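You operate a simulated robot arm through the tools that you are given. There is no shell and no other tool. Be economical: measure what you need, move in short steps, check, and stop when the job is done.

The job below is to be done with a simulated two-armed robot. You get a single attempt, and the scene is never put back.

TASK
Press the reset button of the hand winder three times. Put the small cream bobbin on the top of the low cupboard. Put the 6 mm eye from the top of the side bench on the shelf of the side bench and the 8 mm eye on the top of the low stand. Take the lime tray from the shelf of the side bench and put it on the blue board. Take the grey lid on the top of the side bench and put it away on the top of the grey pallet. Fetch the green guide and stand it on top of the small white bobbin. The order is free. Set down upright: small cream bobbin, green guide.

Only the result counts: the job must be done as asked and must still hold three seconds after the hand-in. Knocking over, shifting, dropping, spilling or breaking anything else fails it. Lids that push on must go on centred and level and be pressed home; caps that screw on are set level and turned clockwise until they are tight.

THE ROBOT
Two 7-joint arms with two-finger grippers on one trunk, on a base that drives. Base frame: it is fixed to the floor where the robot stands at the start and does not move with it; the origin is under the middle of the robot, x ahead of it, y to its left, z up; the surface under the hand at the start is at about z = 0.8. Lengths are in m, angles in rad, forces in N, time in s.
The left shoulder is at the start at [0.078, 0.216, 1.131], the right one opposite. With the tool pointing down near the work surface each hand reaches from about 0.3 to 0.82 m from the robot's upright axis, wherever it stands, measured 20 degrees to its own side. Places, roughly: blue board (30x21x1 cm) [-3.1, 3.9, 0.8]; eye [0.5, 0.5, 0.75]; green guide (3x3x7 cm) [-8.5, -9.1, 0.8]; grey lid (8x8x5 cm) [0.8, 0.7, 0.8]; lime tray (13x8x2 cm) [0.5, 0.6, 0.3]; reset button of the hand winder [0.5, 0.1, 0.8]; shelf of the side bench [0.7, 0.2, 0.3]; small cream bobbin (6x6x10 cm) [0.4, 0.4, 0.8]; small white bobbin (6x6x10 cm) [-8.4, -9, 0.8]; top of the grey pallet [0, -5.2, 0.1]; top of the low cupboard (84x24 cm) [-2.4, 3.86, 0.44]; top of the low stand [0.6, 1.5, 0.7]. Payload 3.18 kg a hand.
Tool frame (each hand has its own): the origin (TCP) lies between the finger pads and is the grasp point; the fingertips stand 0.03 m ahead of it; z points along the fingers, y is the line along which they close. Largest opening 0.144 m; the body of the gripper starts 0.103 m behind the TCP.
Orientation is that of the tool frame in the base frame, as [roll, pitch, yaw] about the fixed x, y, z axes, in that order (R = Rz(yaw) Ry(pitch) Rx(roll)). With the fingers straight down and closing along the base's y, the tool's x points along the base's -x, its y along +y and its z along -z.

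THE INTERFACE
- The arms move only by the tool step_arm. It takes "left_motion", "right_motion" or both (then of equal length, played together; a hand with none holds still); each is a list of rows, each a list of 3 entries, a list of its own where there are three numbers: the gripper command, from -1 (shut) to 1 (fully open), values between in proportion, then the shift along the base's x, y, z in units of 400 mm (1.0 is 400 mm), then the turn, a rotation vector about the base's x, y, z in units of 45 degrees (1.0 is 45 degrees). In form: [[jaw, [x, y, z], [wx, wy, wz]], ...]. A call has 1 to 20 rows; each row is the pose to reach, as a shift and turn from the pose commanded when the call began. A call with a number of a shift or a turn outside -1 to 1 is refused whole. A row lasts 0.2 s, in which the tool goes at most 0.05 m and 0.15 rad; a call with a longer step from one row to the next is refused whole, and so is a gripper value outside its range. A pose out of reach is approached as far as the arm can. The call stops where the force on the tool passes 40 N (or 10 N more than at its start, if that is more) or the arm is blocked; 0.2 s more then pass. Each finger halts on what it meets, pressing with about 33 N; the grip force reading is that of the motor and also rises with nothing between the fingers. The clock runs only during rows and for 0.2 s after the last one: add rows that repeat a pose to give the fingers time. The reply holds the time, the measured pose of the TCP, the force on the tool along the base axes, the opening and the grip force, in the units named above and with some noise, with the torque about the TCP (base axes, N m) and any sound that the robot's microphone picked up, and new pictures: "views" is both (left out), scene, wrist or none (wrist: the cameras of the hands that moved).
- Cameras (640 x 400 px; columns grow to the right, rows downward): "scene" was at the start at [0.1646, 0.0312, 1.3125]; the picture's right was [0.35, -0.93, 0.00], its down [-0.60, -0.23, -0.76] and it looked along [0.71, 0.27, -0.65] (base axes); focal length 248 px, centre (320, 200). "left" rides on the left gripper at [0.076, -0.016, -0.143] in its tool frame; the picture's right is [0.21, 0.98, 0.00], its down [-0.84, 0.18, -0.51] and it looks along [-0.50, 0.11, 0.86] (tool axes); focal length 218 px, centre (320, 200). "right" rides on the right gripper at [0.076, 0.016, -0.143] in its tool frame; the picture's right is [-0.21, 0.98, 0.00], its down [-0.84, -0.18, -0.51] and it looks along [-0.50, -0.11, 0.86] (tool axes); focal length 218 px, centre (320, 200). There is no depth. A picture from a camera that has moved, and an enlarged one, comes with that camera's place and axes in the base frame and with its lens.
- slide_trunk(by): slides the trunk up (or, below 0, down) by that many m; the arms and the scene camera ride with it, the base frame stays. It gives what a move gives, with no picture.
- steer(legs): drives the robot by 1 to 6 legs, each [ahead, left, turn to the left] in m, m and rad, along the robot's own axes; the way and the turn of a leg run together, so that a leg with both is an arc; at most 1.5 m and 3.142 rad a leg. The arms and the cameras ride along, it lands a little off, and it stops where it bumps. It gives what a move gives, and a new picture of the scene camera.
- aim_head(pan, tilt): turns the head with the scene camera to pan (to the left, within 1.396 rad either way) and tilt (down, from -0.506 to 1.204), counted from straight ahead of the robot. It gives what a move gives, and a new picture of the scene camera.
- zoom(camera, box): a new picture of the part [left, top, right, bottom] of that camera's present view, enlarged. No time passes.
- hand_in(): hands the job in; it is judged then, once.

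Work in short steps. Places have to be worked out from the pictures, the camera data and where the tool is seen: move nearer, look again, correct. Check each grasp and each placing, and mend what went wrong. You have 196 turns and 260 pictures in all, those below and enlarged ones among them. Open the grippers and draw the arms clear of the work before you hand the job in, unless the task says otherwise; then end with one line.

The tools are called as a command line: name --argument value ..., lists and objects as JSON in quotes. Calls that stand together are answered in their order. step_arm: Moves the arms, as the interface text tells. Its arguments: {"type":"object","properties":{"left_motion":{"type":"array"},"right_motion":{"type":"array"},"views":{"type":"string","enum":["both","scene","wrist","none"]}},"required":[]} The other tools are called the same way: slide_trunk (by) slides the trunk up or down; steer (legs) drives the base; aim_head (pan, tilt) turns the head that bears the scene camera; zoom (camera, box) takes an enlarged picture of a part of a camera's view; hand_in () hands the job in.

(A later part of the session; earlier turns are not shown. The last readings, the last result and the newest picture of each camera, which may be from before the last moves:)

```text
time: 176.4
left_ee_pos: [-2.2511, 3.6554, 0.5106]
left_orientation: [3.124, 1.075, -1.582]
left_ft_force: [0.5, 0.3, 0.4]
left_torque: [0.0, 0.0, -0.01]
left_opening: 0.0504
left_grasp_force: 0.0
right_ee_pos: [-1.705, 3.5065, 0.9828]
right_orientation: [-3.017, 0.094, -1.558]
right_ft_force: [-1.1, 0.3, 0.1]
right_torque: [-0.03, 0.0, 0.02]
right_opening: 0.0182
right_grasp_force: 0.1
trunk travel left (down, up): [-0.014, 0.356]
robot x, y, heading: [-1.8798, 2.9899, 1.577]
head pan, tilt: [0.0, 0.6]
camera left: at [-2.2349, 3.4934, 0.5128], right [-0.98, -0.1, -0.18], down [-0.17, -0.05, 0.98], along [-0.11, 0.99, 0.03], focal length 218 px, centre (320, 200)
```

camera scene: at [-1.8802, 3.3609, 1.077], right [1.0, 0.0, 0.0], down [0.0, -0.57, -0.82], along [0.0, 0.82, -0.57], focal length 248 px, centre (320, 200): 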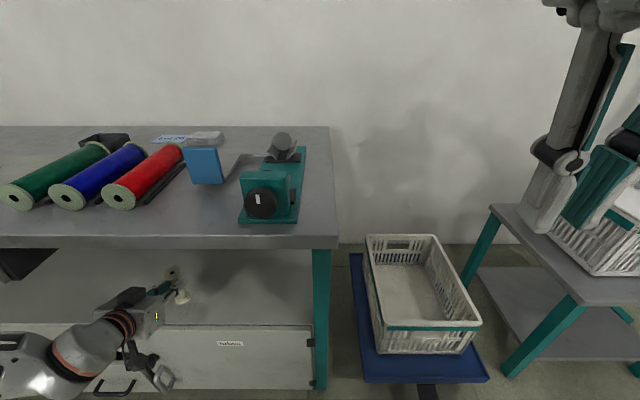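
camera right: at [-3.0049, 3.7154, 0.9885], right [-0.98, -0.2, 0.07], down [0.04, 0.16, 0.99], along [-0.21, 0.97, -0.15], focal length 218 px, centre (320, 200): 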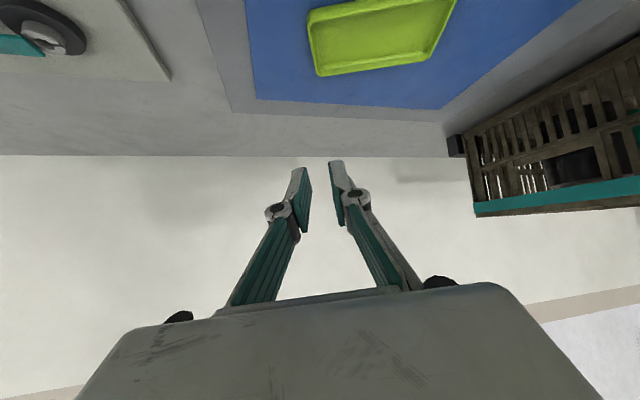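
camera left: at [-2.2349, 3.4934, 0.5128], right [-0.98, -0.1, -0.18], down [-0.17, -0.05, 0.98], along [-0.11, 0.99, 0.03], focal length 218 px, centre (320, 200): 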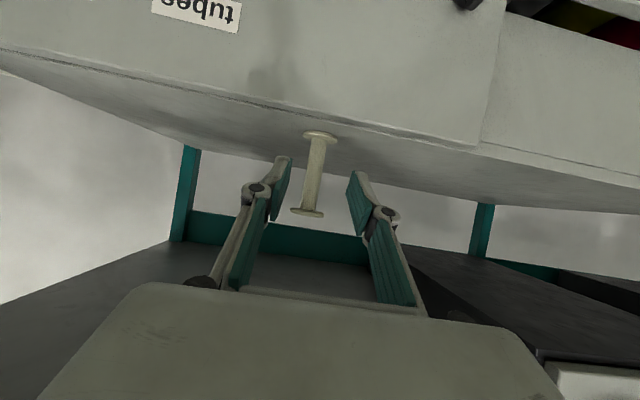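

The cream bobbin stands upright on the cupboard top. I reverse out, raise the trunk, and head back to the side bench for the grey lid.

steer --legs '[[-0.5, 0, 0]]'

slide_trunk --by 0.2

zoom --camera "scene" --box '[100, 100, 400, 300]'

step_arm --left_motion '[[-0.3, [0, -0.05, 0.1], [-0.17, 0, 0]], [-0.3, [0, -0.1, 0.2], [-0.34, 0, 0]], [-0.3, [0, -0.15, 0.3], [-0.5, 0, 0]], [-0.3, [0, -0.2, 0.4], [-0.67, 0, 0]], [-0.3, [0, -0.25, 0.5], [-0.84, 0, 0]], [-0.3, [0, -0.3, 0.6], [-1, 0, 0]], [-0.3, [0, -0.3, 0.7], [-1, 0, 0]], [-0.3, [0, -0.3, 0.8], [-1, 0, 0]]]' --views "none"

```text
time: 179.4
left_ee_pos: [-2.2497, 3.1508, 0.5111]
left_orientation: [3.124, 1.074, -1.582]
left_ft_force: [0.6, 0.6, 0.7]
left_torque: [-0.03, -0.03, 0.04]
left_opening: 0.0504
left_grasp_force: 0.1
right_ee_pos: [-1.703, 3.0026, 0.9827]
right_orientation: [-3.017, 0.093, -1.559]
right_ft_force: [0.0, 0.2, 0.5]
right_torque: [0.0, -0.04, 0.04]
right_opening: 0.0183
right_grasp_force: 0.0
trunk travel left (down, up): [-0.014, 0.356]
robot x, y, heading: [-1.8784, 2.487, 1.571]
head pan, tilt: [0.0, 0.6]
camera scene: at [-1.8783, 2.8561, 1.0773], right [1.0, 0.0, 0.0], down [0.0, -0.56, -0.83], along [0.0, 0.83, -0.56], focal length 248 px, centre (320, 200)
```

scene: 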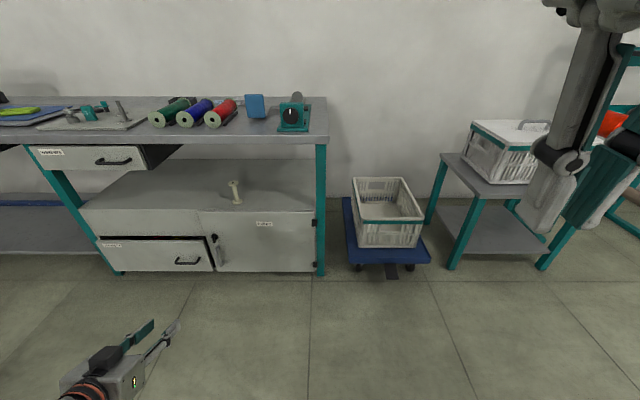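

```text
time: 181.6
left_ee_pos: [-2.2505, 3.1774, 0.8022]
left_orientation: [3.117, 1.226, -1.588]
left_ft_force: [-0.3, 0.5, -1.7]
left_torque: [0.03, 0.02, -0.01]
left_opening: 0.0504
left_grasp_force: 0.1
right_ee_pos: [-1.7028, 3.005, 1.1828]
right_orientation: [-3.017, 0.091, -1.56]
right_ft_force: [0.4, 0.2, -0.3]
right_torque: [0.0, -0.01, -0.02]
right_opening: 0.018
right_grasp_force: 0.0
trunk travel left (down, up): [-0.214, 0.156]
robot x, y, heading: [-1.8744, 2.4858, 1.577]
head pan, tilt: [0.0, 0.6]
```

```text
2.00 times, centred on (250, 200) of scene
camera zoom: at [-1.8778, 2.6612, 1.3209], right [1.0, 0.0, 0.0], down [0.0, -0.57, -0.82], along [0.0, 0.82, -0.57], focal length 497 px, centre (460, 200)
```

zoom: 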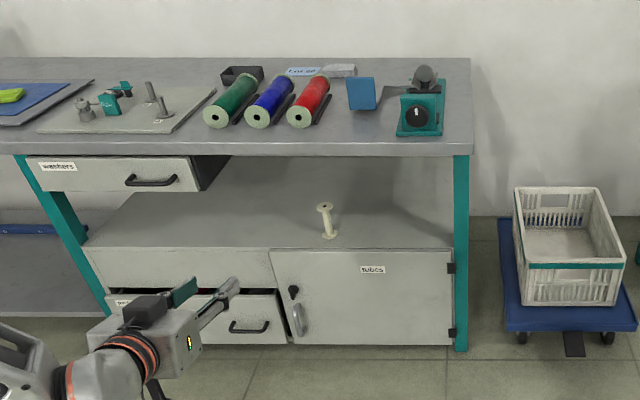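

```text
time: 183.4
left_ee_pos: [-2.2499, 3.0584, 1.1244]
left_orientation: [3.13, 0.443, -1.577]
left_ft_force: [0.4, 0.2, -0.3]
left_torque: [0.01, -0.01, 0.01]
left_opening: 0.0504
left_grasp_force: 0.1
right_ee_pos: [-1.7036, 3.0029, 1.1838]
right_orientation: [-3.018, 0.093, -1.558]
right_ft_force: [0.2, -0.8, -0.1]
right_torque: [0.04, 0.02, 0.01]
right_opening: 0.0178
right_grasp_force: 0.0
trunk travel left (down, up): [-0.214, 0.156]
robot x, y, heading: [-1.8767, 2.4897, 1.577]
head pan, tilt: [0.0, 0.6]
```

Bobbin confirmed upright. I drive back: turn to face the side bench, go forward, then sidestep right.

steer --legs '[[0, 0, -1.577], [1.35, 0, 0], [0, -1.05, 0], [0, -0.95, 0]]'

aim_head --pan 0.15 --tilt 0.5

```text
time: 211.5
left_ee_pos: [0.047, 0.8331, 1.1233]
left_orientation: [3.132, 0.443, 3.086]
left_ft_force: [0.0, 0.3, -0.9]
left_torque: [0.01, 0.01, 0.02]
left_opening: 0.0506
left_grasp_force: 0.1
right_ee_pos: [-0.0338, 0.2887, 1.1829]
right_orientation: [-3.018, 0.094, 3.107]
right_ft_force: [0.2, 0.6, 1.3]
right_torque: [0.03, 0.02, 0.01]
right_opening: 0.0182
right_grasp_force: 0.1
trunk travel left (down, up): [-0.214, 0.156]
robot x, y, heading: [-0.544, 0.4908, -0.047]
head pan, tilt: [0.0, 0.6]
camera scene: at [-0.3696, 0.4816, 1.3212], right [-0.04, -1.0, 0.0], down [-0.56, 0.03, -0.83], along [0.82, -0.04, -0.56], focal length 248 px, centre (320, 200)
```

scene: 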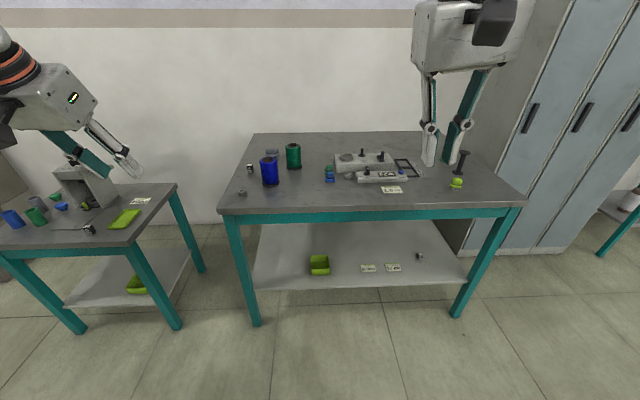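

```text
time: 212.2
left_ee_pos: [0.0463, 0.8315, 1.1245]
left_orientation: [3.131, 0.442, 3.086]
left_ft_force: [-0.2, 0.1, 0.0]
left_torque: [-0.01, -0.04, -0.01]
left_opening: 0.0504
left_grasp_force: 0.1
right_ee_pos: [-0.0343, 0.2889, 1.1835]
right_orientation: [-3.018, 0.093, 3.105]
right_ft_force: [-0.4, 0.2, 0.5]
right_torque: [-0.04, 0.02, -0.01]
right_opening: 0.018
right_grasp_force: 0.1
trunk travel left (down, up): [-0.214, 0.156]
robot x, y, heading: [-0.5401, 0.4868, -0.044]
head pan, tilt: [0.15, 0.499]
camera scene: at [-0.3674, 0.4952, 1.3303], right [0.1, -0.99, 0.0], down [-0.48, -0.05, -0.88], along [0.87, 0.09, -0.48], focal length 248 px, centre (320, 200)
```

scene: 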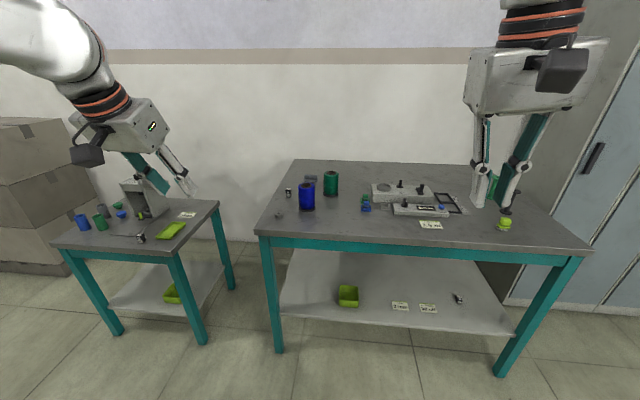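

The lid is behind the blue spool at about (0.78, 0.66). I drive up to the bench with the hands high.

steer --legs '[[0.56, -0.12, 0.044]]'

step_arm --left_motion '[[-0.1, [0.1, 0.0, -0.02], [0, 0, 0]], [0.1, [0.2, 0, -0.04], [0, 0, 0]], [0.1, [0.3, 0, -0.06], [0, 0, 0]]]' --views "wrist"

```text
time: 215.5
left_ee_pos: [0.595, 0.7182, 1.1233]
left_orientation: [3.131, 0.443, 3.124]
left_ft_force: [0.0, -0.3, -0.7]
left_torque: [0.0, -0.03, 0.02]
left_opening: 0.0505
left_grasp_force: 0.0
right_ee_pos: [0.5335, 0.1737, 1.1831]
right_orientation: [-3.017, 0.095, 3.142]
right_ft_force: [0.2, 0.7, -0.2]
right_torque: [0.03, 0.07, -0.02]
right_opening: 0.0179
right_grasp_force: 0.1
trunk travel left (down, up): [-0.214, 0.156]
robot x, y, heading: [0.018, 0.3527, -0.007]
head pan, tilt: [0.15, 0.499]
camera scene: at [0.1939, 0.3668, 1.3303], right [0.14, -0.99, 0.0], down [-0.47, -0.07, -0.88], along [0.87, 0.12, -0.48], focal length 248 px, centre (320, 200)
```

scene: 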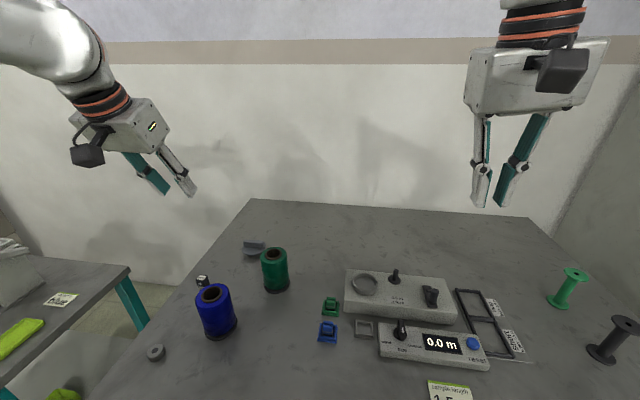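

```text
time: 216.3
left_ee_pos: [0.7155, 0.7209, 1.097]
left_orientation: [3.13, 0.44, 3.124]
left_ft_force: [0.2, 0.2, 0.0]
left_torque: [0.0, 0.03, 0.01]
left_opening: 0.0792
left_grasp_force: 0.0
right_ee_pos: [0.535, 0.1729, 1.1817]
right_orientation: [-3.018, 0.091, 3.14]
right_ft_force: [0.8, -0.3, 0.8]
right_torque: [0.0, 0.03, 0.0]
right_opening: 0.018
right_grasp_force: 0.0
trunk travel left (down, up): [-0.214, 0.156]
robot x, y, heading: [0.0163, 0.3527, -0.008]
head pan, tilt: [0.15, 0.499]
camera left: at [0.5851, 0.7057, 1.1939], right [-0.18, 0.98, -0.08], down [0.55, 0.16, 0.82], along [0.82, 0.1, -0.57], focal length 218 px, centre (320, 200)
```

left: 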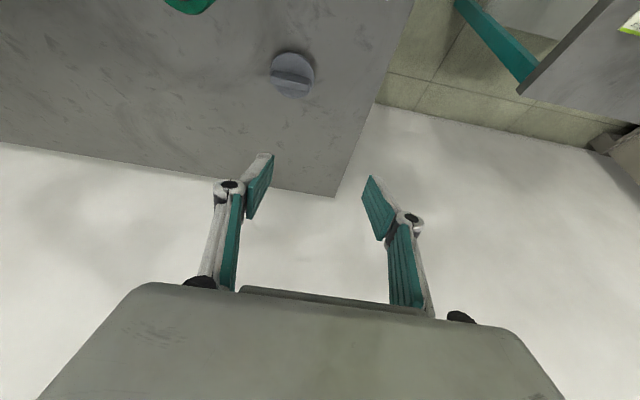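

The lid is at about (0.772, 0.664). I zoom to see its handle.

zoom --camera "left" --box '[250, 35, 340, 115]'

zoom --camera "scene" --box '[190, 210, 310, 300]'

```text
5.00 times, centred on (295, 75) of left
camera zoom: at [0.5851, 0.7057, 1.1939], right [-0.18, 0.98, -0.08], down [0.55, 0.16, 0.82], along [0.82, 0.1, -0.57], focal length 1091 px, centre (445, 825)
```

zoom: 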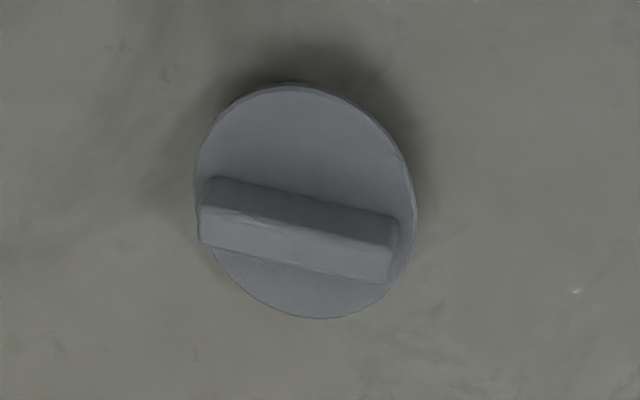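

```text
4.44 times, centred on (250, 255) of scene
camera zoom: at [0.1954, 0.3669, 1.3298], right [0.14, -0.99, 0.0], down [-0.48, -0.07, -0.88], along [0.87, 0.12, -0.48], focal length 1104 px, centre (631, -44)
```

zoom: 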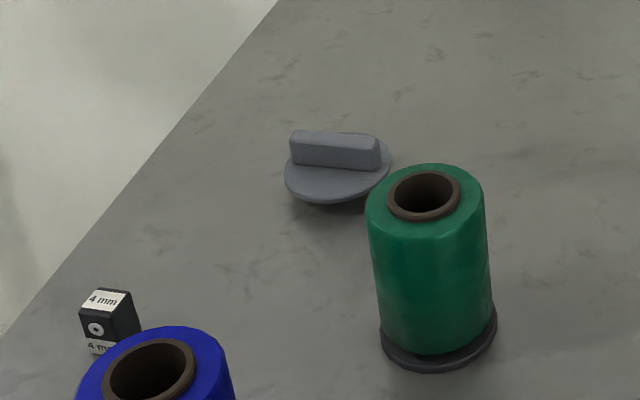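

The lid has a bar handle lying along y, about 7 cm long. I will grip the bar end to end from above; I turn the hand vertical over it and open to about 0.1.

step_arm --left_motion '[[0.3, [0.035, -0.035, -0.09], [0, 0.14, 0.04]], [0.4, [0.07, -0.07, -0.18], [0, 0.28, 0.08]], [0.4, [0.105, -0.105, -0.27], [0, 0.42, 0.12]], [0.4, [0.142, -0.142, -0.35], [0, 0.56, 0.15]]]' --views "wrist"

```text
time: 217.3
left_ee_pos: [0.7213, 0.6857, 0.9631]
left_orientation: [3.116, 0.006, -3.042]
left_ft_force: [-0.1, 0.6, -0.1]
left_torque: [0.0, -0.01, 0.0]
left_opening: 0.1008
left_grasp_force: 0.1
left hand out of reach, approached as far as the arm can: row 3, 4
right_ee_pos: [0.5325, 0.1736, 1.1844]
right_orientation: [-3.016, 0.097, -3.14]
right_ft_force: [-0.2, 0.8, -0.2]
right_torque: [0.04, -0.02, 0.02]
right_opening: 0.0181
right_grasp_force: 0.0
trunk travel left (down, up): [-0.214, 0.156]
robot x, y, heading: [0.0153, 0.3541, -0.004]
head pan, tilt: [0.15, 0.499]
camera left: at [0.6453, 0.658, 1.1055], right [-0.3, 0.95, 0.02], down [0.82, 0.25, 0.52], along [0.49, 0.18, -0.85], focal length 218 px, centre (320, 200)
```

left: 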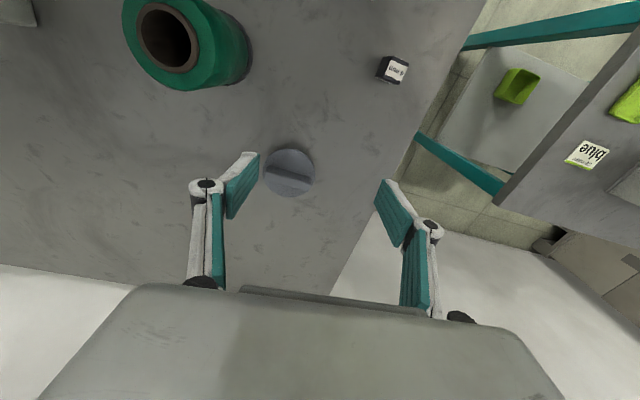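

Vertical is just out of reach, so I tilt the hand forward 25 degrees again and bring it over the lid.

step_arm --left_motion '[[0.4, [0.03, -0.015, -0.02], [0, -0.14, 0]], [0.4, [0.06, -0.03, -0.05], [0, -0.28, 0]], [0.4, [0.09, -0.045, -0.08], [0, -0.42, 0]], [0.4, [0.112, -0.055, -0.107], [0, -0.56, 0]]]' --views "wrist"

```text
time: 218.3
left_ee_pos: [0.7648, 0.6634, 0.9173]
left_orientation: [-3.122, 0.443, -3.035]
left_ft_force: [0.4, -0.3, 0.0]
left_torque: [-0.04, -0.02, 0.0]
left_opening: 0.1005
left_grasp_force: 0.1
right_ee_pos: [0.5333, 0.1743, 1.1833]
right_orientation: [-3.016, 0.093, -3.141]
right_ft_force: [0.2, 0.7, 0.7]
right_torque: [-0.06, 0.03, -0.01]
right_opening: 0.0181
right_grasp_force: 0.0
trunk travel left (down, up): [-0.214, 0.156]
robot x, y, heading: [0.0173, 0.3557, -0.012]
head pan, tilt: [0.15, 0.499]
camera left: at [0.6365, 0.6368, 1.015], right [-0.29, 0.95, -0.11], down [0.52, 0.25, 0.82], along [0.8, 0.18, -0.57], focal length 218 px, centre (320, 200)
```

left: 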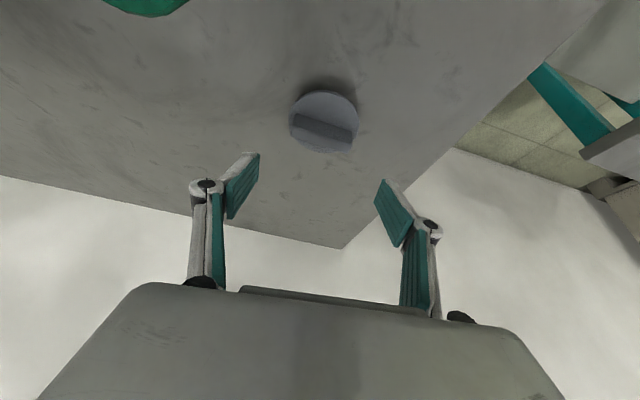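

The bar runs along y, centred at about (0.760, 0.660). I correct the yaw by 6 degrees, descend to the bar, and close.

step_arm --left_motion '[[0.3, [-0.014, -0.004, -0.05], [0, 0, -0.06]], [0.3, [-0.027, -0.008, -0.1], [0, 0, -0.13]], [0.3, [-0.027, -0.008, -0.138], [0, 0, -0.13]]]' --views "wrist"

zoom --camera "left" --box '[220, 80, 420, 240]'

```text
time: 219.1
left_ee_pos: [0.7529, 0.6616, 0.8603]
left_orientation: [-3.125, 0.44, -3.136]
left_ft_force: [0.7, -0.4, 0.1]
left_torque: [-0.02, 0.01, 0.02]
left_opening: 0.0937
left_grasp_force: 0.1
right_ee_pos: [0.5344, 0.1735, 1.1821]
right_orientation: [-3.02, 0.095, -3.139]
right_ft_force: [-0.2, -0.4, -0.2]
right_torque: [-0.04, 0.0, -0.01]
right_opening: 0.0177
right_grasp_force: 0.1
trunk travel left (down, up): [-0.214, 0.156]
robot x, y, heading: [0.0176, 0.3543, -0.011]
head pan, tilt: [0.15, 0.499]
camera left: at [0.6232, 0.6468, 0.9585], right [-0.19, 0.98, -0.1], down [0.55, 0.19, 0.82], along [0.82, 0.1, -0.57], focal length 218 px, centre (320, 200)
```

left: 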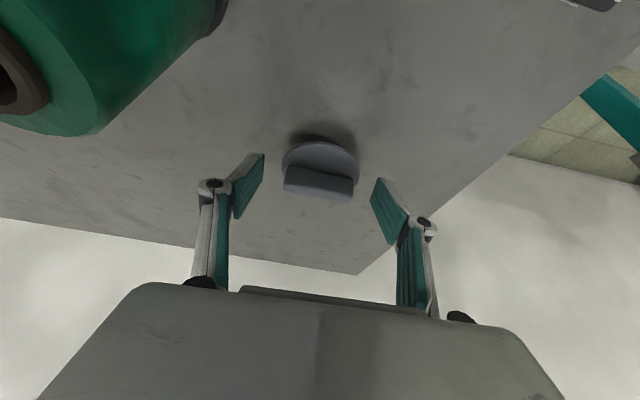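

```text
2.50 times, centred on (320, 160) of left
camera zoom: at [0.6232, 0.6468, 0.9585], right [-0.19, 0.98, -0.1], down [0.55, 0.19, 0.82], along [0.82, 0.1, -0.57], focal length 546 px, centre (320, 300)
```

zoom: 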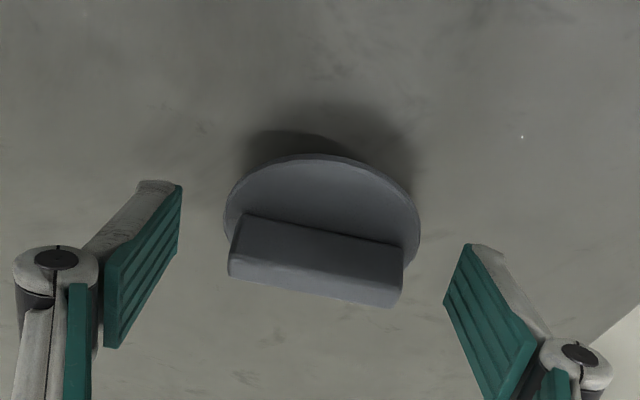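

The bar lies in the pads' reach, about 13 mm ahead of the TCP. I close.

step_arm --left_motion '[[0, [0.008, 0, 0], [0, 0, 0]], [-0.3, [0.008, 0, 0], [0, 0, 0]], [-1, [0.008, 0, 0], [0, 0, 0]], [-1, [0.008, 0, 0], [0, 0, 0]]]' --views "wrist"

step_arm --left_motion '[[-1, [0, 0, 0.03], [0, 0, 0]], [-1, [0, 0, 0.1], [0, 0, 0]], [-1, [0, 0, 0.2], [0, 0, 0]], [-1, [0, 0, 0.3], [0, 0, 0]], [-1, [0, 0, 0.4], [0, 0, 0]], [-1, [0, 0, 0.5], [0, 0, 0]]]' --views "both"

```text
time: 220.1
left_ee_pos: [0.7569, 0.6607, 0.8619]
left_orientation: [-3.124, 0.442, -3.137]
left_ft_force: [1.5, -0.1, 1.0]
left_torque: [-0.01, -0.07, -0.04]
left_opening: 0.0626
left_grasp_force: 33.6
right_ee_pos: [0.5326, 0.1738, 1.1823]
right_orientation: [-3.017, 0.094, -3.14]
right_ft_force: [-0.1, -1.4, -0.3]
right_torque: [-0.02, -0.01, -0.01]
right_opening: 0.0179
right_grasp_force: 0.0
trunk travel left (down, up): [-0.214, 0.156]
robot x, y, heading: [0.0191, 0.3544, -0.009]
head pan, tilt: [0.15, 0.499]
camera left: at [0.6268, 0.6463, 0.9594], right [-0.19, 0.98, -0.1], down [0.55, 0.19, 0.82], along [0.82, 0.1, -0.57], focal length 218 px, centre (320, 200)
```

left: 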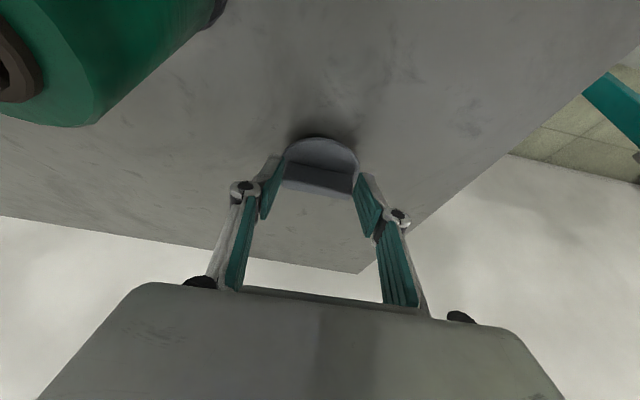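

```text
time: 221.5
left_ee_pos: [0.7555, 0.6605, 1.0614]
left_orientation: [-3.123, 0.443, -3.137]
left_ft_force: [0.0, 0.2, -0.8]
left_torque: [0.05, -0.02, -0.01]
left_opening: 0.0628
left_grasp_force: 32.5
right_ee_pos: [0.5326, 0.173, 1.1824]
right_orientation: [-3.017, 0.093, -3.14]
right_ft_force: [-0.6, 0.3, -0.3]
right_torque: [0.01, 0.03, 0.02]
right_opening: 0.0178
right_grasp_force: 0.0
trunk travel left (down, up): [-0.214, 0.156]
robot x, y, heading: [0.0188, 0.3536, -0.007]
head pan, tilt: [0.15, 0.499]
camera scene: at [0.1931, 0.3667, 1.3304], right [0.14, -0.99, 0.0], down [-0.47, -0.07, -0.88], along [0.87, 0.12, -0.48], focal length 248 px, centre (320, 200)
camera left: at [0.6247, 0.6467, 1.1586], right [-0.19, 0.98, -0.1], down [0.55, 0.19, 0.82], along [0.82, 0.1, -0.57], focal length 218 px, centre (320, 200)
```

scene: 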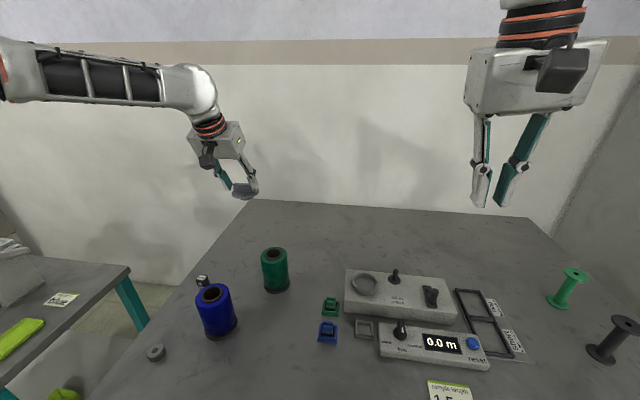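
left: 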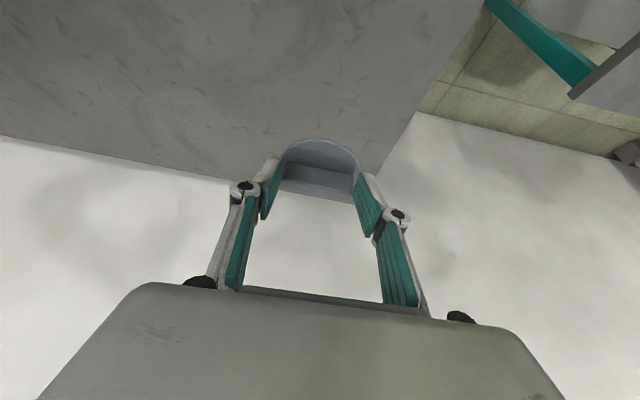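

The lid is held level. I pull the hand in, back off from the bench, and turn right to look towards the grey pallet at (0, -5.2).

step_arm --left_motion '[[-1, [-0.1, 0, 0.02], [0, 0, 0]], [-1, [-0.2, -0.02, 0.04], [0, 0, 0]], [-1, [-0.3, -0.04, 0.06], [0, 0, 0]], [-1, [-0.4, -0.06, 0.06], [0, 0, 0]], [-1, [-0.5, -0.08, 0.06], [0, 0, 0]]]' --views "none"

steer --legs '[[-1.0, 0, 0], [0, 0, -1.57]]'

aim_head --pan 0.0 --tilt 0.25

```text
time: 222.7
left_ee_pos: [0.5545, 0.6297, 1.0842]
left_orientation: [-3.125, 0.441, -3.133]
left_ft_force: [-0.1, -0.6, 0.2]
left_torque: [0.03, 0.01, 0.02]
left_opening: 0.0628
left_grasp_force: 33.4
right_ee_pos: [0.5328, 0.1738, 1.1839]
right_orientation: [-3.017, 0.095, -3.14]
right_ft_force: [-0.5, 1.1, 0.2]
right_torque: [-0.02, -0.02, 0.06]
right_opening: 0.0183
right_grasp_force: 0.1
trunk travel left (down, up): [-0.214, 0.156]
robot x, y, heading: [0.0193, 0.3543, -0.011]
head pan, tilt: [0.15, 0.499]
```

```text
time: 231.8
left_ee_pos: [-0.7242, -0.1829, 1.0837]
left_orientation: [-3.124, 0.442, 1.549]
left_ft_force: [0.1, 0.3, 0.5]
left_torque: [0.01, -0.02, 0.0]
left_opening: 0.0625
left_grasp_force: 32.9
right_ee_pos: [-1.179, -0.1461, 1.1836]
right_orientation: [-3.018, 0.095, 1.543]
right_ft_force: [-0.8, 0.7, -0.9]
right_torque: [0.0, -0.03, -0.02]
right_opening: 0.0181
right_grasp_force: 0.0
trunk travel left (down, up): [-0.214, 0.156]
robot x, y, heading: [-0.9861, 0.3626, -1.607]
head pan, tilt: [0.15, 0.499]
camera scene: at [-0.9772, 0.1894, 1.3303], right [-0.99, -0.11, 0.0], down [-0.05, 0.48, -0.88], along [0.1, -0.87, -0.48], focal length 248 px, centre (320, 200)
```

scene: 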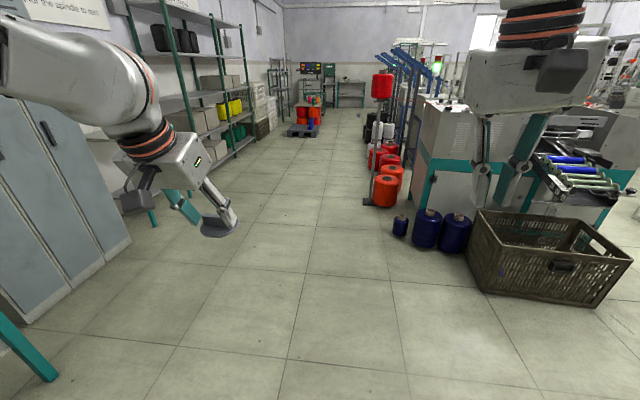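

```text
time: 232.5
left_ee_pos: [-0.7233, -0.1823, 1.0853]
left_orientation: [-3.123, 0.441, 1.547]
left_ft_force: [-0.3, -0.3, 0.0]
left_torque: [-0.03, 0.01, 0.02]
left_opening: 0.0626
left_grasp_force: 33.2
right_ee_pos: [-1.1791, -0.1462, 1.1837]
right_orientation: [-3.02, 0.096, 1.543]
right_ft_force: [-0.7, 0.3, -0.9]
right_torque: [0.02, -0.03, -0.01]
right_opening: 0.0179
right_grasp_force: 0.1
trunk travel left (down, up): [-0.214, 0.156]
robot x, y, heading: [-0.9849, 0.3645, -1.608]
head pan, tilt: [0.0, 0.25]
camera scene: at [-0.9907, 0.1864, 1.3534], right [-1.0, 0.04, 0.0], down [0.01, 0.25, -0.97], along [-0.03, -0.97, -0.25], focal length 248 px, centre (320, 200)
```

scene: 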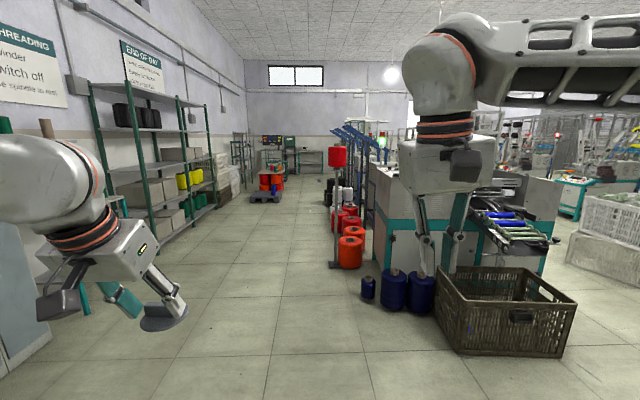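

The pallet is straight down the aisle, with red spools on it. I zoom to see it and the aisle's clear width.

zoom --camera "scene" --box '[220, 120, 360, 210]'

```text
4.44 times, centred on (290, 165) of scene
camera zoom: at [-0.9907, 0.1864, 1.3534], right [-1.0, 0.04, 0.0], down [0.01, 0.25, -0.97], along [-0.03, -0.97, -0.25], focal length 1104 px, centre (453, 356)
```

zoom: 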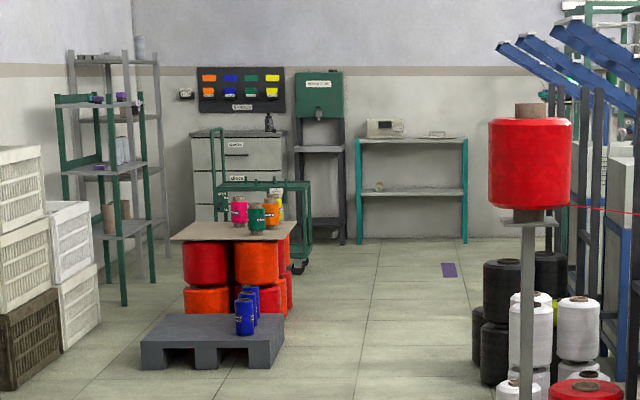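

The grey pallet is empty on its left side (towards +x), with small blue spools on the right. I drive down the aisle to about (-0.24, -3.6).

steer --legs '[[1.0, 0, 0.037], [1.0, 0.5, 0], [1.0, 0.25, 0], [0.9, 0, 0]]'

aim_head --pan 0.1 --tilt 0.6

```text
time: 252.2
left_ee_pos: [0.0287, -4.0426, 1.0845]
left_orientation: [-3.124, 0.44, 1.577]
left_ft_force: [-0.7, -0.2, 0.1]
left_torque: [0.0, -0.02, 0.01]
left_opening: 0.0624
left_grasp_force: 32.8
right_ee_pos: [-0.4263, -4.021, 1.183]
right_orientation: [-3.018, 0.095, 1.573]
right_ft_force: [0.3, -0.9, 0.1]
right_torque: [-0.03, -0.03, 0.0]
right_opening: 0.0178
right_grasp_force: 0.0
trunk travel left (down, up): [-0.214, 0.156]
robot x, y, heading: [-0.2488, -3.5047, -1.572]
head pan, tilt: [0.0, 0.25]
camera scene: at [-0.2484, -3.6822, 1.3534], right [-1.0, 0.01, 0.0], down [0.0, 0.25, -0.97], along [-0.01, -0.97, -0.25], focal length 248 px, centre (320, 200)
```

scene: 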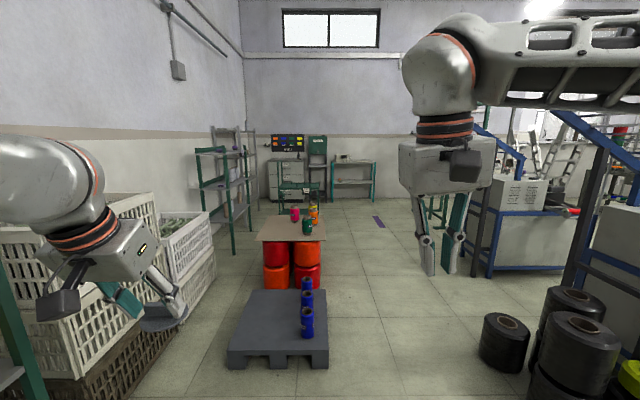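

```text
time: 253.0
left_ee_pos: [0.0307, -4.0423, 1.084]
left_orientation: [-3.124, 0.441, 1.578]
left_ft_force: [-1.2, -0.1, -0.7]
left_torque: [0.03, 0.0, -0.05]
left_opening: 0.0627
left_grasp_force: 32.7
right_ee_pos: [-0.4272, -4.0198, 1.1826]
right_orientation: [-3.017, 0.094, 1.573]
right_ft_force: [0.1, -0.2, -0.5]
right_torque: [0.02, -0.05, -0.01]
right_opening: 0.0179
right_grasp_force: 0.0
trunk travel left (down, up): [-0.214, 0.156]
robot x, y, heading: [-0.2475, -3.5061, -1.579]
head pan, tilt: [0.099, 0.6]
camera scene: at [-0.2396, -3.6765, 1.3213], right [-1.0, -0.09, 0.0], down [-0.05, 0.56, -0.83], along [0.08, -0.82, -0.56], focal length 248 px, centre (320, 200)
```

scene: 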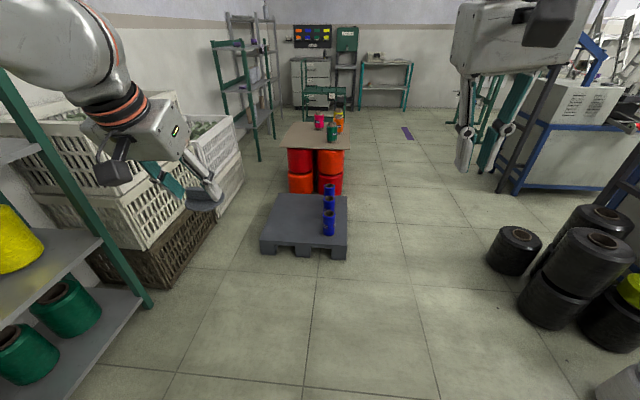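

The pallet spans about x -0.30..0.28, y -5.45..-4.89. I aim for (0.10, -5.05). I lower the trunk and bring the lid down in front of the robot first.

slide_trunk --by -0.21

step_arm --left_motion '[[-1, [0.03, -0.02, -0.12], [0, 0, 0]], [-1, [0.06, -0.04, -0.24], [0, 0, 0]], [-1, [0.09, -0.06, -0.36], [0, 0, 0]], [-1, [0.12, -0.08, -0.48], [0, 0, 0]], [-1, [0.15, -0.1, -0.6], [0, 0, 0]], [-1, [0.18, -0.12, -0.72], [0, 0, 0]], [-1, [0.18, -0.14, -0.84], [0, 0, 0]], [-1, [0.18, -0.15, -0.96], [0, 0, 0]]]' --views "both"

```text
time: 255.3
left_ee_pos: [0.029, -4.0416, 0.8757]
left_orientation: [-3.124, 0.444, 1.577]
left_ft_force: [0.3, 0.1, -0.1]
left_torque: [-0.03, 0.0, -0.01]
left_opening: 0.0625
left_grasp_force: 33.2
right_ee_pos: [-0.4261, -4.0197, 0.9742]
right_orientation: [-3.017, 0.096, 1.571]
right_ft_force: [-0.9, 0.7, -0.4]
right_torque: [-0.06, 0.0, 0.01]
right_opening: 0.0179
right_grasp_force: 0.0
trunk travel left (down, up): [-0.004, 0.366]
robot x, y, heading: [-0.2457, -3.5011, -1.58]
head pan, tilt: [0.099, 0.6]
```

```text
refused: row 1 steps farther than a row can; nothing moved
```

Row 1 was marginally too long; I reduce the step.

step_arm --left_motion '[[-1, [0.03, -0.02, -0.11], [0, 0, 0]], [-1, [0.06, -0.04, -0.22], [0, 0, 0]], [-1, [0.09, -0.06, -0.33], [0, 0, 0]], [-1, [0.12, -0.08, -0.44], [0, 0, 0]], [-1, [0.15, -0.1, -0.55], [0, 0, 0]], [-1, [0.18, -0.12, -0.66], [0, 0, 0]], [-1, [0.18, -0.14, -0.77], [0, 0, 0]], [-1, [0.18, -0.15, -0.88], [0, 0, 0]], [-1, [0.18, -0.15, -0.99], [0, 0, 0]]]' --views "both"

```text
time: 257.3
left_ee_pos: [0.0994, -4.1024, 0.4773]
left_orientation: [-3.126, 0.442, 1.579]
left_ft_force: [0.8, -0.1, 0.5]
left_torque: [0.03, -0.03, 0.0]
left_opening: 0.0628
left_grasp_force: 33.2
left hand out of reach, approached as far as the arm can: row 2, 3, 4, 5
right_ee_pos: [-0.4267, -4.0203, 0.9728]
right_orientation: [-3.017, 0.093, 1.574]
right_ft_force: [-0.1, 0.3, -0.4]
right_torque: [0.07, -0.02, -0.02]
right_opening: 0.0179
right_grasp_force: 0.1
trunk travel left (down, up): [-0.004, 0.366]
robot x, y, heading: [-0.2476, -3.5049, -1.575]
head pan, tilt: [0.099, 0.6]
camera scene: at [-0.2406, -3.8797, 1.0648], right [-1.0, -0.09, 0.0], down [-0.05, 0.56, -0.82], along [0.08, -0.82, -0.57], focal length 248 px, centre (320, 200)
camera left: at [0.0851, -3.9712, 0.5751], right [0.98, 0.19, -0.11], down [0.19, -0.55, 0.82], along [0.1, -0.82, -0.57], focal length 218 px, centre (320, 200)
```

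scene: 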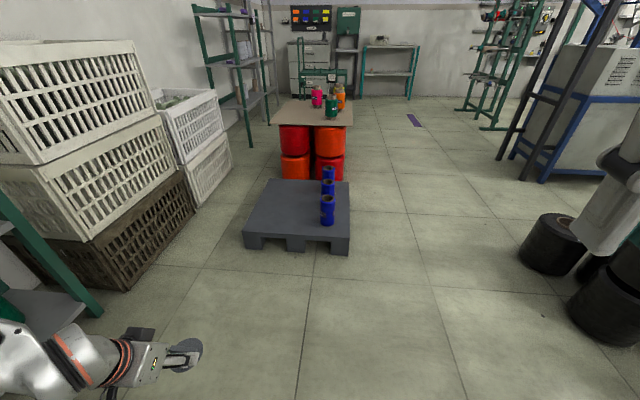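
left: 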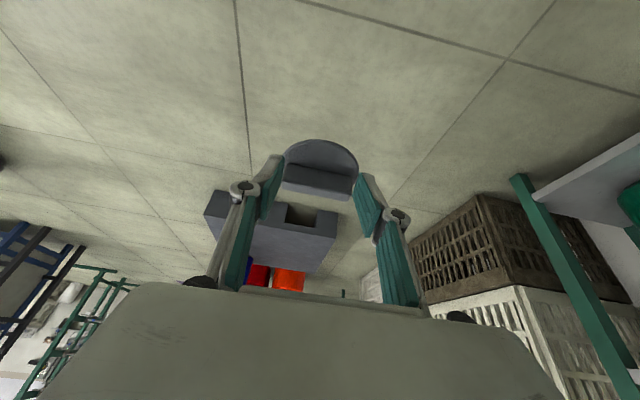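

The lid is at z 0.48 and reach is fine. I lower to about 0.30 and drive forward 0.93 m so the lid comes over the pallet.

step_arm --left_motion '[[-1, [0, -0.02, -0.11], [0, 0, 0]], [-1, [0, -0.04, -0.22], [0, 0, 0]], [-1, [0, -0.05, -0.33], [0, 0, 0]], [-1, [0, -0.05, -0.42], [0, 0, 0]]]' --views "none"

steer --legs '[[0.9, 0, 0.005]]'

aim_head --pan 0.3 --tilt 0.9

```text
time: 258.3
left_ee_pos: [0.1004, -4.1236, 0.3086]
left_orientation: [-3.124, 0.441, 1.577]
left_ft_force: [0.6, 0.9, -0.4]
left_torque: [0.02, 0.02, 0.02]
left_opening: 0.0626
left_grasp_force: 33.8
right_ee_pos: [-0.4271, -4.0198, 0.9705]
right_orientation: [-3.019, 0.093, 1.574]
right_ft_force: [-0.8, 0.9, -0.4]
right_torque: [0.04, -0.03, 0.02]
right_opening: 0.018
right_grasp_force: 0.1
trunk travel left (down, up): [-0.004, 0.366]
robot x, y, heading: [-0.2475, -3.5053, -1.579]
head pan, tilt: [0.099, 0.6]
```

```text
time: 263.1
left_ee_pos: [0.089, -5.0401, 0.308]
left_orientation: [-3.124, 0.44, 1.575]
left_ft_force: [-0.5, 0.2, -0.3]
left_torque: [0.02, 0.01, -0.01]
left_opening: 0.0626
left_grasp_force: 33.5
right_ee_pos: [-0.4369, -4.9335, 0.9731]
right_orientation: [-3.019, 0.093, 1.569]
right_ft_force: [0.2, 0.4, -0.5]
right_torque: [-0.01, 0.02, 0.04]
right_opening: 0.0179
right_grasp_force: 0.1
trunk travel left (down, up): [-0.004, 0.366]
robot x, y, heading: [-0.2541, -4.4201, -1.579]
head pan, tilt: [0.099, 0.6]
camera scene: at [-0.2505, -4.7938, 1.065], right [-1.0, -0.09, 0.0], down [-0.05, 0.56, -0.82], along [0.07, -0.82, -0.57], focal length 248 px, centre (320, 200)
```

scene: 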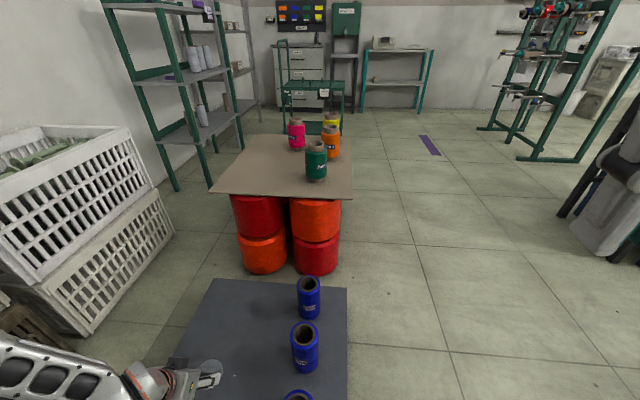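

```text
time: 263.9
left_ee_pos: [0.089, -5.041, 0.3071]
left_orientation: [-3.124, 0.44, 1.575]
left_ft_force: [-0.8, -0.5, -1.0]
left_torque: [0.0, 0.01, 0.0]
left_opening: 0.0627
left_grasp_force: 32.7
right_ee_pos: [-0.4377, -4.9343, 0.9732]
right_orientation: [-3.017, 0.095, 1.569]
right_ft_force: [-0.5, -0.8, -0.5]
right_torque: [0.0, -0.01, 0.01]
right_opening: 0.018
right_grasp_force: 0.1
trunk travel left (down, up): [-0.004, 0.366]
robot x, y, heading: [-0.259, -4.4172, -1.579]
head pan, tilt: [0.3, 0.901]
camera scene: at [-0.2368, -4.778, 1.0403], right [-0.96, -0.28, 0.0], down [-0.22, 0.75, -0.62], along [0.18, -0.6, -0.78], focal length 248 px, centre (320, 200)
```

scene: 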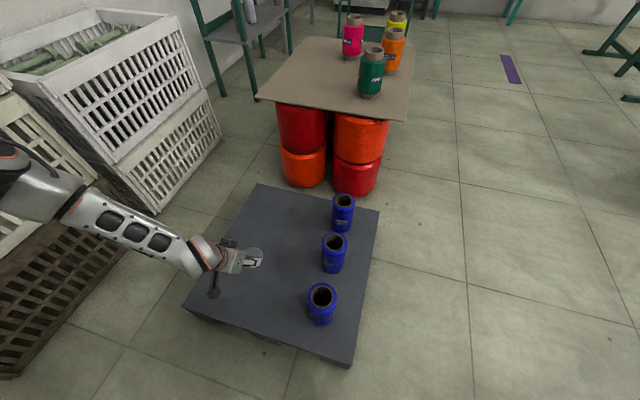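

The lid is above the free part of the pallet. I lower in steps, watching the force.

step_arm --left_motion '[[-1, [0, 0, -0.08], [0, 0, 0]], [-1, [0, 0, -0.15], [0, 0, 0]], [-1, [0, 0, -0.21], [0, 0, 0]]]' --views "both"

```text
time: 264.7
left_ee_pos: [0.089, -5.0408, 0.2231]
left_orientation: [-3.125, 0.44, 1.573]
left_ft_force: [0.2, -0.1, -0.3]
left_torque: [0.0, 0.0, -0.01]
left_opening: 0.0624
left_grasp_force: 33.0
right_ee_pos: [-0.4364, -4.9348, 0.9716]
right_orientation: [-3.019, 0.094, 1.57]
right_ft_force: [-0.8, 1.0, 0.0]
right_torque: [0.0, -0.01, -0.02]
right_opening: 0.018
right_grasp_force: 0.1
trunk travel left (down, up): [-0.004, 0.366]
robot x, y, heading: [-0.2563, -4.4205, -1.586]
head pan, tilt: [0.3, 0.901]
camera scene: at [-0.2368, -4.7782, 1.0402], right [-0.96, -0.29, 0.0], down [-0.22, 0.75, -0.62], along [0.18, -0.6, -0.78], focal length 248 px, centre (320, 200)
camera left: at [0.0753, -4.9106, 0.3203], right [0.98, 0.19, -0.1], down [0.19, -0.55, 0.82], along [0.09, -0.82, -0.57], focal length 218 px, centre (320, 200)
```

scene: 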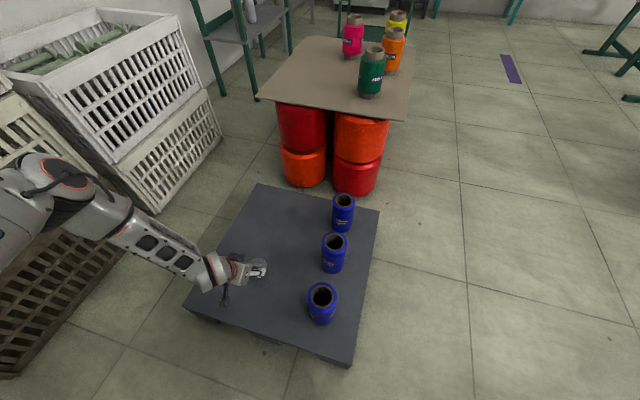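
left: 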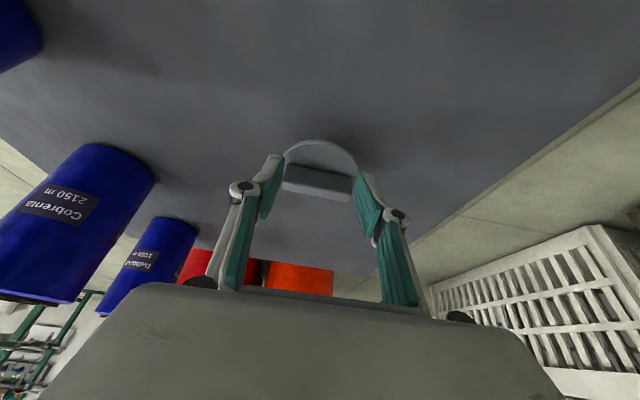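

Close to the pallet surface now. I continue down in small steps to contact.

step_arm --left_motion '[[-1, [0, 0, -0.03], [0, 0, 0]], [-1, [0, 0, -0.05], [0, 0, 0]], [-1, [0, 0, -0.065], [0, 0, 0]], [-1, [0, 0, -0.08], [0, 0, 0]], [-1, [0, 0, -0.09], [0, 0, 0]]]' --views "wrist"

```text
time: 265.9
left_ee_pos: [0.0945, -5.037, 0.2065]
left_orientation: [-3.125, 0.439, 1.573]
left_ft_force: [-0.3, 0.3, -0.6]
left_torque: [0.02, 0.0, 0.03]
left_opening: 0.0625
left_grasp_force: 33.3
left hand out of reach, approached as far as the arm can: row 2, 3, 4, 5
right_ee_pos: [-0.4371, -4.9335, 0.9746]
right_orientation: [-3.018, 0.095, 1.568]
right_ft_force: [0.1, -0.3, 0.5]
right_torque: [-0.04, 0.03, 0.0]
right_opening: 0.018
right_grasp_force: 0.0
trunk travel left (down, up): [-0.004, 0.366]
robot x, y, heading: [-0.2583, -4.4199, -1.581]
head pan, tilt: [0.3, 0.901]
camera left: at [0.0799, -4.9079, 0.3038], right [0.98, 0.18, -0.1], down [0.19, -0.55, 0.82], along [0.09, -0.82, -0.57], focal length 218 px, centre (320, 200)
```

left: 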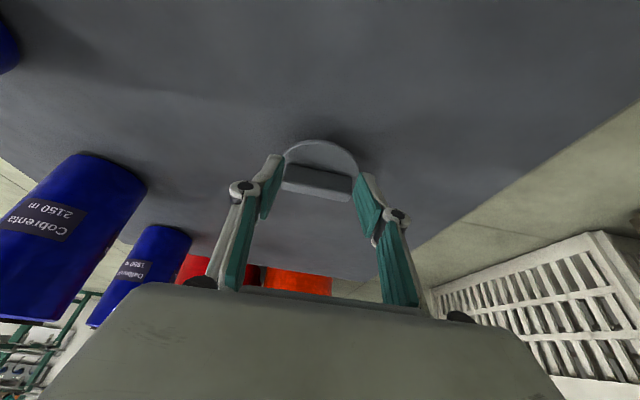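

The arm is at its lower limit about 2 cm up. I bring the lid 5 cm nearer to the robot, where it can reach lower, and lower again.

step_arm --left_motion '[[-1, [-0.03, 0.05, 0], [0, 0, 0]], [-1, [-0.06, 0.12, 0], [0, 0, 0]], [-1, [-0.06, 0.12, -0.03], [0, 0, 0]], [-1, [-0.06, 0.12, -0.05], [0, 0, 0]], [-1, [-0.06, 0.12, -0.065], [0, 0, 0]], [-1, [-0.06, 0.12, -0.08], [0, 0, 0]]]' --views "wrist"

```text
time: 267.3
left_ee_pos: [0.0827, -4.9897, 0.2085]
left_orientation: [-3.124, 0.441, 1.574]
left_ft_force: [0.1, 0.7, -0.3]
left_torque: [0.0, 0.02, -0.01]
left_opening: 0.0625
left_grasp_force: 31.7
left hand out of reach, approached as far as the arm can: row 2, 3, 4, 5, 6
right_ee_pos: [-0.4361, -4.9342, 0.9736]
right_orientation: [-3.018, 0.094, 1.569]
right_ft_force: [1.1, 0.0, -0.3]
right_torque: [0.04, -0.01, 0.03]
right_opening: 0.0183
right_grasp_force: 0.0
trunk travel left (down, up): [-0.004, 0.366]
robot x, y, heading: [-0.255, -4.4191, -1.578]
head pan, tilt: [0.3, 0.901]
camera left: at [0.0682, -4.8601, 0.3069], right [0.98, 0.18, -0.1], down [0.19, -0.55, 0.82], along [0.09, -0.82, -0.57], focal length 218 px, centre (320, 200)
```

left: 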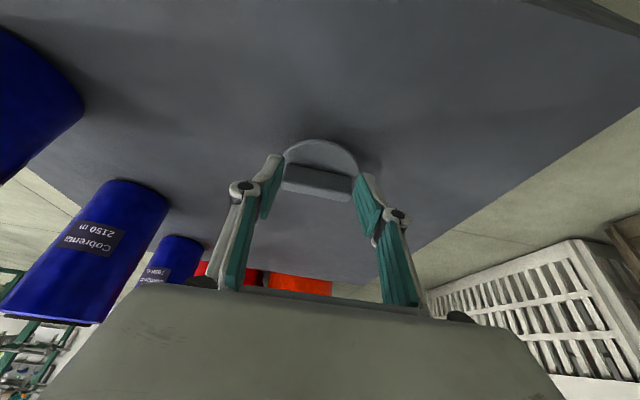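

The limit is not distance but wrist pitch, so I ease the pitch by about 8 degrees while lowering.

step_arm --left_motion '[[-1, [0, 0, -0.02], [0.08, 0, 0]], [-1, [0, 0, -0.04], [0.17, 0, 0]], [-1, [0, 0, -0.06], [0.17, 0, 0]], [-1, [0, 0, -0.08], [0.17, 0, 0]]]' --views "wrist"

```text
time: 268.3
left_ee_pos: [0.0832, -4.9907, 0.1967]
left_orientation: [-3.121, 0.308, 1.57]
left_ft_force: [-7.6, -5.2, 17.7]
left_torque: [-0.97, 0.31, -0.27]
left_opening: 0.0626
left_grasp_force: 33.0
left hand out of reach, approached as far as the arm can: row 2, 3, 4
right_ee_pos: [-0.437, -4.9329, 0.9737]
right_orientation: [-3.019, 0.097, 1.567]
right_ft_force: [-0.4, 0.2, 1.0]
right_torque: [-0.02, -0.01, 0.0]
right_opening: 0.0181
right_grasp_force: 0.0
trunk travel left (down, up): [-0.004, 0.366]
robot x, y, heading: [-0.258, -4.422, -1.585]
head pan, tilt: [0.3, 0.901]
camera left: at [0.0701, -4.8753, 0.311], right [0.98, 0.19, -0.08], down [0.19, -0.65, 0.74], along [0.09, -0.74, -0.67], focal length 218 px, centre (320, 200)
```

left: 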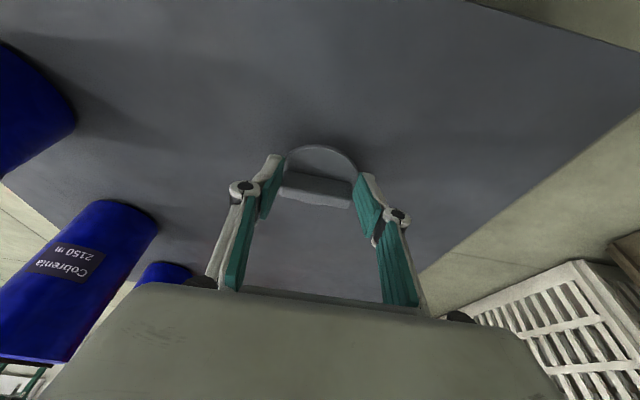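

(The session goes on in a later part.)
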